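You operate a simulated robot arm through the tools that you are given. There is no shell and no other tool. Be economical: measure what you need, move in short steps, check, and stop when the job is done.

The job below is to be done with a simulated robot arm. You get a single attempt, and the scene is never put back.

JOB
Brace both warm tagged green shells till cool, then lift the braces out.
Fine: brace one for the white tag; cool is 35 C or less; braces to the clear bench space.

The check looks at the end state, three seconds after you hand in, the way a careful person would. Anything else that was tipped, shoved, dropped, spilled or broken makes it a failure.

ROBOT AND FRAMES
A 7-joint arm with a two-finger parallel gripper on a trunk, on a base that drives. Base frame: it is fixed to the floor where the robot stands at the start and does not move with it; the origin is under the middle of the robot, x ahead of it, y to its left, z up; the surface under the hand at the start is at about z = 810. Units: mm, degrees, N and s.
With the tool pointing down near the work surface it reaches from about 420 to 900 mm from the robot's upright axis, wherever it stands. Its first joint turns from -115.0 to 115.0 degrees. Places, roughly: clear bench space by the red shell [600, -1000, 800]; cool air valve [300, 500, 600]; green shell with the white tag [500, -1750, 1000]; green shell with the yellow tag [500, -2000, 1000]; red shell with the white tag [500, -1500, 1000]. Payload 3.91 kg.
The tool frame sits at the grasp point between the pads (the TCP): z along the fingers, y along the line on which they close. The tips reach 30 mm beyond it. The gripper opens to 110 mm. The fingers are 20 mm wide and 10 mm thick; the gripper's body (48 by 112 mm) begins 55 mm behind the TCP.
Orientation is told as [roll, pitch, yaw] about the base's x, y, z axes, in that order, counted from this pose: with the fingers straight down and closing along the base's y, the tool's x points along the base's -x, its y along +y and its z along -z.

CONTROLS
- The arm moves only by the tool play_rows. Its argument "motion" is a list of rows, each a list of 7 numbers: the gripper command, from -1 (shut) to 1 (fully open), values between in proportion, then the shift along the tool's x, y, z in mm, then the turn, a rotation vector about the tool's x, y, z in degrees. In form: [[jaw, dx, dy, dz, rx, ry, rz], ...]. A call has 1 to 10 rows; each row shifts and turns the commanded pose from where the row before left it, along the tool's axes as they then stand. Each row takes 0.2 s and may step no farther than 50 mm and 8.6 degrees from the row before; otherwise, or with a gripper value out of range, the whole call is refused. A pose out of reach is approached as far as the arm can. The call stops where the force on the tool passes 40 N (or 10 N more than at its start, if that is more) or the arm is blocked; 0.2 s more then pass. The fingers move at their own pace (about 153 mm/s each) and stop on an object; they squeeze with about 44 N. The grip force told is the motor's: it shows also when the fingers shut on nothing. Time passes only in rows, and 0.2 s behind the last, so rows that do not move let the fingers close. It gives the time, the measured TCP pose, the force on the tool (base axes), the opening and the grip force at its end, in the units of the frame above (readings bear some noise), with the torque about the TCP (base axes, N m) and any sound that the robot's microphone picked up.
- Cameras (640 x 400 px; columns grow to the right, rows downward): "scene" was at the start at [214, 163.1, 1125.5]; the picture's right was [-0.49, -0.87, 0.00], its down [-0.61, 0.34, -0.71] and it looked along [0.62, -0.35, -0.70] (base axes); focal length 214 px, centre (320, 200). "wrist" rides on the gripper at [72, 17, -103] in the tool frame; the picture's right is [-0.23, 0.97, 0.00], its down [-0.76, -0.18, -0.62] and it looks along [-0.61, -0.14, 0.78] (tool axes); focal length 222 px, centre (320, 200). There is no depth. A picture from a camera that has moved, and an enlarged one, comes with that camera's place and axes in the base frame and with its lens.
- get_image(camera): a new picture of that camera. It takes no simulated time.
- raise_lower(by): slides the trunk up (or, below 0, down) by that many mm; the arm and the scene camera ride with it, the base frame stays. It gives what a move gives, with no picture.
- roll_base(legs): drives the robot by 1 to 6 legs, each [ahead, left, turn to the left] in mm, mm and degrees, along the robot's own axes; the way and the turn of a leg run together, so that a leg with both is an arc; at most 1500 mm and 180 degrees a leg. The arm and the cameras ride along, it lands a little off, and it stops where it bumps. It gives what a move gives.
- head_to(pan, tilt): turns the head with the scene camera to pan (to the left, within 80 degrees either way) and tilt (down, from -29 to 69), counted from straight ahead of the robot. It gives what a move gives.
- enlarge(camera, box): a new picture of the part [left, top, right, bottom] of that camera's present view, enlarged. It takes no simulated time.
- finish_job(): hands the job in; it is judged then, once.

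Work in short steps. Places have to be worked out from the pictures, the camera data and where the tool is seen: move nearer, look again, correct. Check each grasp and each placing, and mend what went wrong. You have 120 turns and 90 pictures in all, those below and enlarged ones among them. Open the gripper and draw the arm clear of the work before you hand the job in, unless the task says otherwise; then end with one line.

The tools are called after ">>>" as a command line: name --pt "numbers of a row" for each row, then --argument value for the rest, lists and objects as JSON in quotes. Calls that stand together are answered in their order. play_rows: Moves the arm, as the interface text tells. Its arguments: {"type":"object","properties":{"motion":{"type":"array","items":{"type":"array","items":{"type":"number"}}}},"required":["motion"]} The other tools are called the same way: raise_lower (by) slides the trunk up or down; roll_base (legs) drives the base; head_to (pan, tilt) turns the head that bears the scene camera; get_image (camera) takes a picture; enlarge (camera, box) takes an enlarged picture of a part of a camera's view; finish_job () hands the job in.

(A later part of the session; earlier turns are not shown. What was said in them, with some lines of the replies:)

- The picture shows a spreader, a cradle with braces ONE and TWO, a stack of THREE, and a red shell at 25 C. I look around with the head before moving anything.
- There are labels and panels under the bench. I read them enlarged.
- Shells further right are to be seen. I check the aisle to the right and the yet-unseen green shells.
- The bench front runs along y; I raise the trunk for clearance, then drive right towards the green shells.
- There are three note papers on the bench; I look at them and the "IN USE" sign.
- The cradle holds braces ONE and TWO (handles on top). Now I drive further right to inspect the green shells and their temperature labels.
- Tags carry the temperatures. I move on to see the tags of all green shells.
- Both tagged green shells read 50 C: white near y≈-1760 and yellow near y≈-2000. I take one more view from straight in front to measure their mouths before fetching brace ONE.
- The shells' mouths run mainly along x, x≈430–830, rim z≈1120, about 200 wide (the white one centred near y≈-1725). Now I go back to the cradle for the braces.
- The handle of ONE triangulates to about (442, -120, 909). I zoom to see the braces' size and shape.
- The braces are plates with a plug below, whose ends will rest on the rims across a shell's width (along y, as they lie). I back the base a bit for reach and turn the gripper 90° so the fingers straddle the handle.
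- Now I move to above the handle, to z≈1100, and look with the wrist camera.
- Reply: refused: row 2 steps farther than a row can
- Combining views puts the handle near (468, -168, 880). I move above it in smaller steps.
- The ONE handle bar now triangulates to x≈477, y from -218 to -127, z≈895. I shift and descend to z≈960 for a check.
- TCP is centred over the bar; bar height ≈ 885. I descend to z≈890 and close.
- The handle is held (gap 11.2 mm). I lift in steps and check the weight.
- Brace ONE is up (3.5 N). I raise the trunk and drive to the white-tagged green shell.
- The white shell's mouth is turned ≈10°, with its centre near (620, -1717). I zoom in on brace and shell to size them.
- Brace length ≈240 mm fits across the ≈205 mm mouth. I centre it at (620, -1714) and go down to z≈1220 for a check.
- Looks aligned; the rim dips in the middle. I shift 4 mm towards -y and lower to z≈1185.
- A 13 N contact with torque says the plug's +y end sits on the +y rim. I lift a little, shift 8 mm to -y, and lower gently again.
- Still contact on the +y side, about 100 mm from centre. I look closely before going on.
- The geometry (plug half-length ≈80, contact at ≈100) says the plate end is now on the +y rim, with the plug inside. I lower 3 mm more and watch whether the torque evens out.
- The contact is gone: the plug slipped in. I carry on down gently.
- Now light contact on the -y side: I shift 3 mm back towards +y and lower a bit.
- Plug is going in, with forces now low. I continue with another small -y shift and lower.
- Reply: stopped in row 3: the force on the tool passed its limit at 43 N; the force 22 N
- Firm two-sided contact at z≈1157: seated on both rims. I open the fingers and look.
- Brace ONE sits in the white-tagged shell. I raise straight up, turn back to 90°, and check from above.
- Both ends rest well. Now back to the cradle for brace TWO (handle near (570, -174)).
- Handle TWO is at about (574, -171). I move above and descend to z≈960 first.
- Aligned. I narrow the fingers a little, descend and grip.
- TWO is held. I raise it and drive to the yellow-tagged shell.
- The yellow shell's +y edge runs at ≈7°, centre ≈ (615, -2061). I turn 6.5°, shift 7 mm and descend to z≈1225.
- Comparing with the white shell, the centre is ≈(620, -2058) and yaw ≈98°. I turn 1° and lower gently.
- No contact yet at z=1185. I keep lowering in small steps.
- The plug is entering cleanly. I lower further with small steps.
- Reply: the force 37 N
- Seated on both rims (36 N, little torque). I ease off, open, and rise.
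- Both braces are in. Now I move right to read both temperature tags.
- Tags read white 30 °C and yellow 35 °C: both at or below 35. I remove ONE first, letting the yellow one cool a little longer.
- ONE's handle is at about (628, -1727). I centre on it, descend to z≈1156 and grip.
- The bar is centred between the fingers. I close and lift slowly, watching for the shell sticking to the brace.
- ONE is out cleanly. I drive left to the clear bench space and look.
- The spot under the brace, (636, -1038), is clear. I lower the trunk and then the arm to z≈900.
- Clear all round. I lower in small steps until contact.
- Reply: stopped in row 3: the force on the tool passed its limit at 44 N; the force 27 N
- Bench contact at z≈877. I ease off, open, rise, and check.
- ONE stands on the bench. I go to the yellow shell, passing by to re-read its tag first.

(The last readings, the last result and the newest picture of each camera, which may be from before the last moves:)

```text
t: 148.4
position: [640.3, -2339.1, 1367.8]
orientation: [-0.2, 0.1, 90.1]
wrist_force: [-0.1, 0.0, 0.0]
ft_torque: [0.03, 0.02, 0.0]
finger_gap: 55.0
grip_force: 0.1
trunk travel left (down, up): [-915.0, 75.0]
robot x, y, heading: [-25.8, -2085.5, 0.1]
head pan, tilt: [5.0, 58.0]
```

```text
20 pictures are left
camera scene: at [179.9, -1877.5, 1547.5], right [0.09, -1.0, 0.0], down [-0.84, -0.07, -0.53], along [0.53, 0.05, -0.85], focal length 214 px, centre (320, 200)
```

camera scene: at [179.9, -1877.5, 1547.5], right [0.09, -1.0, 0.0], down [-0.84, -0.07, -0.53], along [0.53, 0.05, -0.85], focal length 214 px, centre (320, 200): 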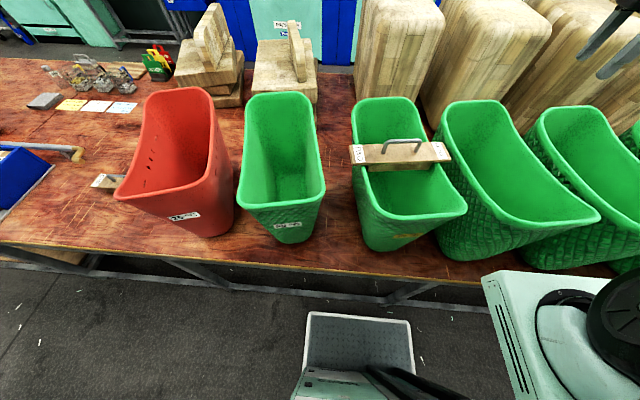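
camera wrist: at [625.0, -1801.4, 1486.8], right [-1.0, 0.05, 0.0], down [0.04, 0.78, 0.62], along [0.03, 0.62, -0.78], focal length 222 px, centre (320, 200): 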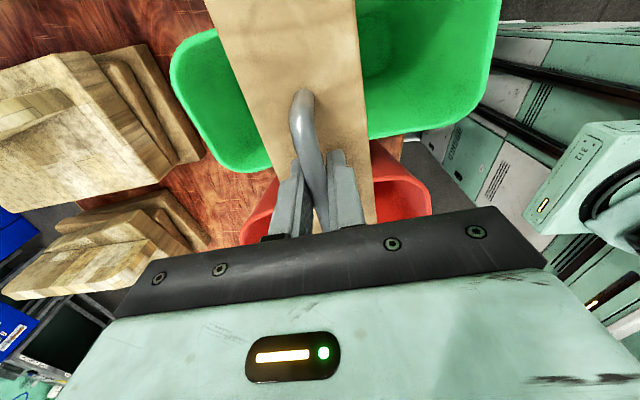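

>>> enlarge --camera "scene" --box '[240, 190, 440, 255]'

>>> roll_base --legs '[[0, 280, 0]]'

>>> play_rows --pt "0 0 20 40 0 0 -4" --pt "0 0 0 40 0 0 -4"

>>> get_image --camera "wrist"

```text
3.20 times, centred on (340, 222) of scene
camera zoom: at [179.9, -1877.5, 1547.5], right [0.09, -1.0, 0.0], down [-0.84, -0.07, -0.53], along [0.53, 0.05, -0.85], focal length 686 px, centre (256, 128)
```

zoom: 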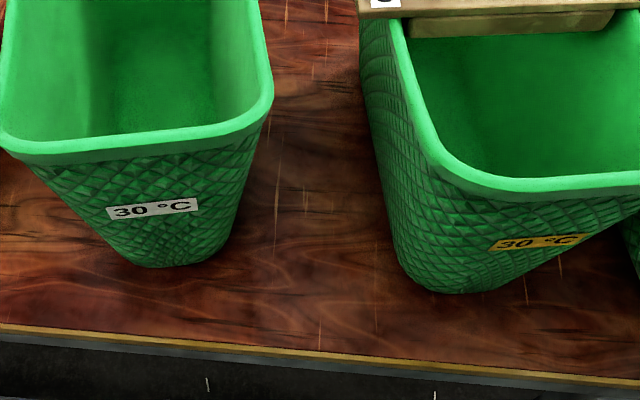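

```text
t: 150.3
position: [641.1, -2058.8, 1367.8]
orientation: [-0.1, 0.2, 89.9]
wrist_force: [0.0, 0.4, -0.1]
ft_torque: [0.04, -0.04, 0.02]
finger_gap: 54.5
grip_force: 0.0
trunk travel left (down, up): [-915.0, 75.0]
robot x, y, heading: [-31.8, -1807.2, -0.1]
head pan, tilt: [5.0, 58.0]
```

```text
t: 150.9
position: [620.9, -2059.0, 1287.8]
orientation: [-0.2, 0.2, 97.9]
wrist_force: [-1.4, -0.3, 0.0]
ft_torque: [-0.02, -0.03, -0.01]
finger_gap: 55.2
grip_force: 0.0
trunk travel left (down, up): [-915.0, 75.0]
robot x, y, heading: [-32.7, -1807.8, 0.1]
head pan, tilt: [5.0, 58.0]
```

```text
18 pictures are left
camera wrist: at [614.2, -2132.4, 1391.3], right [-1.0, 0.09, 0.0], down [0.07, 0.78, 0.62], along [0.06, 0.62, -0.78], focal length 222 px, centre (320, 200)
```

wrist: 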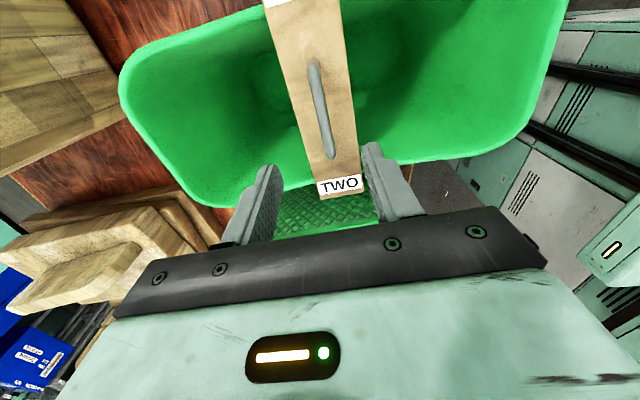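

Both tags read 30 °C. The handle is centred below; I descend to z≈1156 with the fingers narrowed and look.

>>> play_rows --pt "0 0 0 40 -0.2 0 0" --pt "0 0 0 40 0 0 0" --pt "-0.3 0 0 25 0 0 0" --pt "-0.3 0 0 26 0 0 0"

>>> get_image --camera "wrist"

```text
t: 151.9
position: [621.0, -2059.4, 1156.4]
orientation: [0.1, 0.2, 98.0]
wrist_force: [0.1, -0.4, 0.2]
ft_torque: [-0.01, 0.01, 0.01]
finger_gap: 38.6
grip_force: 0.0
trunk travel left (down, up): [-915.0, 75.0]
robot x, y, heading: [-30.5, -1807.3, 0.5]
head pan, tilt: [5.0, 58.0]
```

```text
17 pictures are left
camera wrist: at [615.0, -2133.4, 1259.8], right [-1.0, 0.09, 0.0], down [0.07, 0.78, 0.62], along [0.06, 0.62, -0.78], focal length 222 px, centre (320, 200)
```

wrist: 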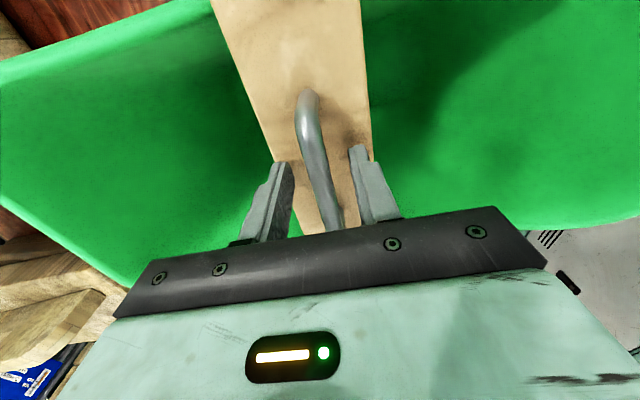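

The bar is between the fingers, 2 mm off; I correct, close and lift slowly.

>>> play_rows --pt "-0.3 0 2 0 0 0 0" --pt "-1 0 0 0 0 0 0" --pt "-1 0 0 0 0 0 0" --pt "-1 0 0 -5 0 0 0" --pt "-1 0 0 -10 0 0 0" --pt "-1 0 0 -10 0 0 0"

>>> play_rows --pt "-1 0 0 -15 0 0 0" --pt "-1 0 0 -25 0 0 0" --pt "-1 0 0 -40 0 0 0" --pt "-1 0 0 -40 0 0 0" --pt "-1 0 0 -40 0 0 0" --pt "-1 0 0 -40 0 0 0"

>>> get_image --camera "wrist"

```text
t: 153.3
position: [619.6, -2060.1, 1181.4]
orientation: [0.0, 0.2, 98.1]
wrist_force: [0.1, 0.0, -3.0]
ft_torque: [-0.02, -0.03, 0.01]
finger_gap: 11.2
grip_force: 44.2
trunk travel left (down, up): [-915.0, 75.0]
robot x, y, heading: [-32.2, -1806.3, -0.0]
head pan, tilt: [5.0, 58.0]
```

```text
t: 154.7
position: [620.0, -2059.5, 1381.5]
orientation: [0.0, 0.1, 98.0]
wrist_force: [0.4, 0.8, -2.5]
ft_torque: [-0.06, 0.04, 0.02]
finger_gap: 11.4
grip_force: 44.6
trunk travel left (down, up): [-915.0, 75.0]
robot x, y, heading: [-26.3, -1806.3, -0.1]
head pan, tilt: [5.0, 58.0]
```

```text
16 pictures are left
camera wrist: at [613.4, -2132.6, 1485.4], right [-1.0, 0.09, 0.0], down [0.07, 0.78, 0.62], along [0.06, 0.62, -0.78], focal length 222 px, centre (320, 200)
```

wrist: 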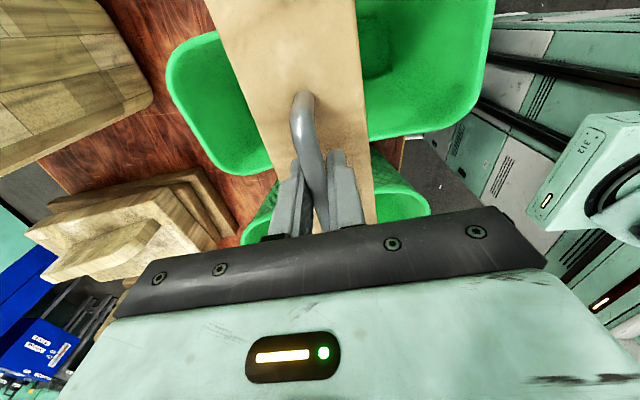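

TWO is out. I drive to the bench space, turn to 90°, and pull it in to x≈500, in front of ONE.

>>> roll_base --legs '[[0, 1020, 0]]'

>>> play_rows --pt "-1 0 0 0 0 0 4" --pt "-1 0 0 0 0 0 4" --pt "-1 0 40 0 0 0 0" --pt "-1 0 40 0 0 0 0" --pt "-1 0 40 0 0 0 0" --pt "-1 0 0 40 0 0 0" --pt "-1 0 0 40 0 0 0"

>>> head_to --pan -30 --tilt 50

>>> get_image --camera "scene"

```text
t: 160.0
position: [618.5, -1042.2, 1381.0]
orientation: [0.0, 0.2, 97.9]
wrist_force: [0.8, -1.4, -2.3]
ft_torque: [-0.04, 0.01, 0.01]
finger_gap: 10.9
grip_force: 44.3
trunk travel left (down, up): [-915.0, 75.0]
robot x, y, heading: [-30.4, -791.9, 0.1]
head pan, tilt: [5.0, 58.0]
```

```text
t: 161.6
position: [498.9, -1042.8, 1300.9]
orientation: [0.0, 0.2, 90.0]
wrist_force: [-0.9, 0.4, -3.0]
ft_torque: [0.0, -0.03, 0.0]
finger_gap: 11.2
grip_force: 44.0
trunk travel left (down, up): [-915.0, 75.0]
robot x, y, heading: [-29.5, -791.0, 0.2]
head pan, tilt: [5.0, 58.0]
```

```text
t: 162.6
position: [498.7, -1042.7, 1300.8]
orientation: [0.0, 0.2, 89.9]
wrist_force: [-0.4, -0.3, -3.3]
ft_torque: [-0.03, 0.01, -0.02]
finger_gap: 11.4
grip_force: 44.5
trunk travel left (down, up): [-915.0, 75.0]
robot x, y, heading: [-38.0, -787.8, -0.0]
head pan, tilt: [-30.0, 50.0]
```

```text
15 pictures are left
camera scene: at [178.8, -624.4, 1557.6], right [-0.5, -0.87, 0.0], down [-0.66, 0.38, -0.64], along [0.56, -0.32, -0.77], focal length 214 px, centre (320, 200)
```

scene: 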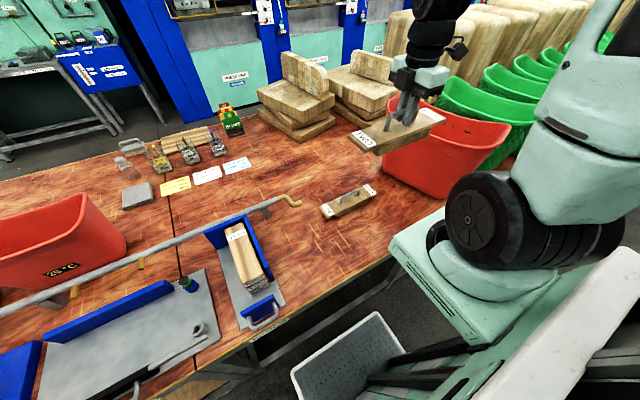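

The spot for TWO is clear. I lower the trunk and arm to z≈895.

>>> raise_lower --by -240

>>> play_rows --pt "-1 0 0 40 0 0 0" --pt "-1 0 0 40 0 0 0" --pt "-1 0 0 40 0 0 0" --pt "-1 0 0 40 0 0 0" --pt "-1 0 0 6 0 0 0"

>>> get_image --camera "scene"

```text
t: 165.1
position: [499.1, -1042.8, 1062.5]
orientation: [0.1, 0.3, 89.9]
wrist_force: [-0.8, -0.9, -2.7]
ft_torque: [0.01, -0.01, -0.01]
finger_gap: 11.4
grip_force: 43.6
trunk travel left (down, up): [-675.0, 315.0]
robot x, y, heading: [-33.6, -791.2, -0.2]
head pan, tilt: [-30.0, 50.0]
```

```text
t: 166.3
position: [499.3, -1043.6, 896.6]
orientation: [0.0, 0.1, 89.9]
wrist_force: [-0.8, 0.2, -2.8]
ft_torque: [-0.02, 0.0, 0.02]
finger_gap: 11.3
grip_force: 44.0
trunk travel left (down, up): [-675.0, 315.0]
robot x, y, heading: [-29.2, -786.0, -0.1]
head pan, tilt: [-30.0, 50.0]
```

```text
14 pictures are left
camera scene: at [178.6, -624.3, 1317.7], right [-0.5, -0.87, 0.0], down [-0.66, 0.38, -0.64], along [0.56, -0.32, -0.77], focal length 214 px, centre (320, 200)
```

scene: 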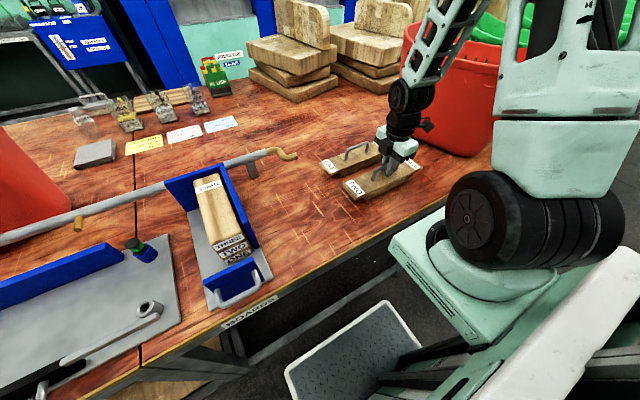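

Good. I lower in small steps till contact (expected near z≈878).

>>> play_rows --pt "-1 0 0 6 0 0 0" --pt "-1 0 0 5 0 0 0" --pt "-1 0 0 3 0 0 0" --pt "-1 0 0 2 0 0 0" --pt "-1 0 0 2 0 0 0" --pt "-1 0 0 2 0 0 0"

```text
t: 167.7
position: [500.1, -1044.4, 878.3]
orientation: [-0.4, 0.5, 90.0]
wrist_force: [-2.0, 0.6, 35.9]
ft_torque: [0.25, 0.06, 0.0]
finger_gap: 11.4
grip_force: 43.8
trunk travel left (down, up): [-675.0, 315.0]
robot x, y, heading: [-31.1, -788.7, -0.2]
head pan, tilt: [-30.0, 50.0]
```

On the bench. I ease off, open, and rise clear.

>>> play_rows --pt "-1 0 0 -2 0 0 0" --pt "-0.5 0 0 0 0 0 0" --pt "0 0 0 0 0 0 0" --pt "0 0 0 0 0 0 0" --pt "0 0 0 -30 0 0 0" --pt "0 0 0 -45 0 0 0" --pt "0 0 0 -45 0 0 0" --pt "0 0 0 -45 0 0 0" --pt "0 0 0 -45 0 0 0" --pt "0.5 0 0 -45 0 0 0"

>>> raise_lower --by 200

>>> head_to --pan -40 --tilt 40

>>> get_image --camera "scene"

```text
t: 169.9
position: [499.2, -1044.2, 1132.7]
orientation: [-0.1, 0.1, 89.9]
wrist_force: [0.5, 0.5, 0.5]
ft_torque: [0.05, 0.03, 0.02]
finger_gap: 82.3
grip_force: 0.2
trunk travel left (down, up): [-675.0, 315.0]
robot x, y, heading: [-31.8, -786.0, -0.1]
head pan, tilt: [-30.0, 50.0]
```

```text
t: 172.1
position: [498.0, -1044.0, 1331.4]
orientation: [-0.1, 0.2, 90.0]
wrist_force: [-0.2, -0.2, 0.1]
ft_torque: [0.01, 0.0, -0.01]
finger_gap: 82.5
grip_force: 0.1
trunk travel left (down, up): [-875.0, 115.0]
robot x, y, heading: [-29.6, -787.2, -0.1]
head pan, tilt: [-30.0, 50.0]
```

```text
t: 172.8
position: [498.9, -1043.4, 1330.9]
orientation: [0.0, 0.2, 89.9]
wrist_force: [-0.4, 0.8, 0.6]
ft_torque: [0.03, 0.01, 0.0]
finger_gap: 82.7
grip_force: 0.0
trunk travel left (down, up): [-875.0, 115.0]
robot x, y, heading: [-34.2, -787.3, -0.3]
head pan, tilt: [-40.0, 40.0]
```

```text
13 pictures are left
camera scene: at [177.1, -640.5, 1531.8], right [-0.64, -0.77, 0.0], down [-0.49, 0.41, -0.77], along [0.59, -0.49, -0.64], focal length 214 px, centre (320, 200)
```

scene: 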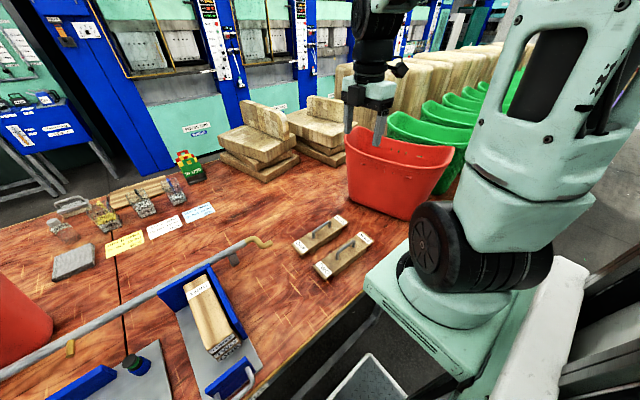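

Both braces stand upright on the clear bench space. The shells are where they were, both tags last read 30 °C, and the arm is clear with the gripper open, so I hand in.

>>> finish_job

```text
The job is handed in.
```

I braced both warm green shells, ONE in the white-tagged and TWO in the yellow-tagged. Both tags read 30 °C when last checked, and both braces now stand on the clear bench space.
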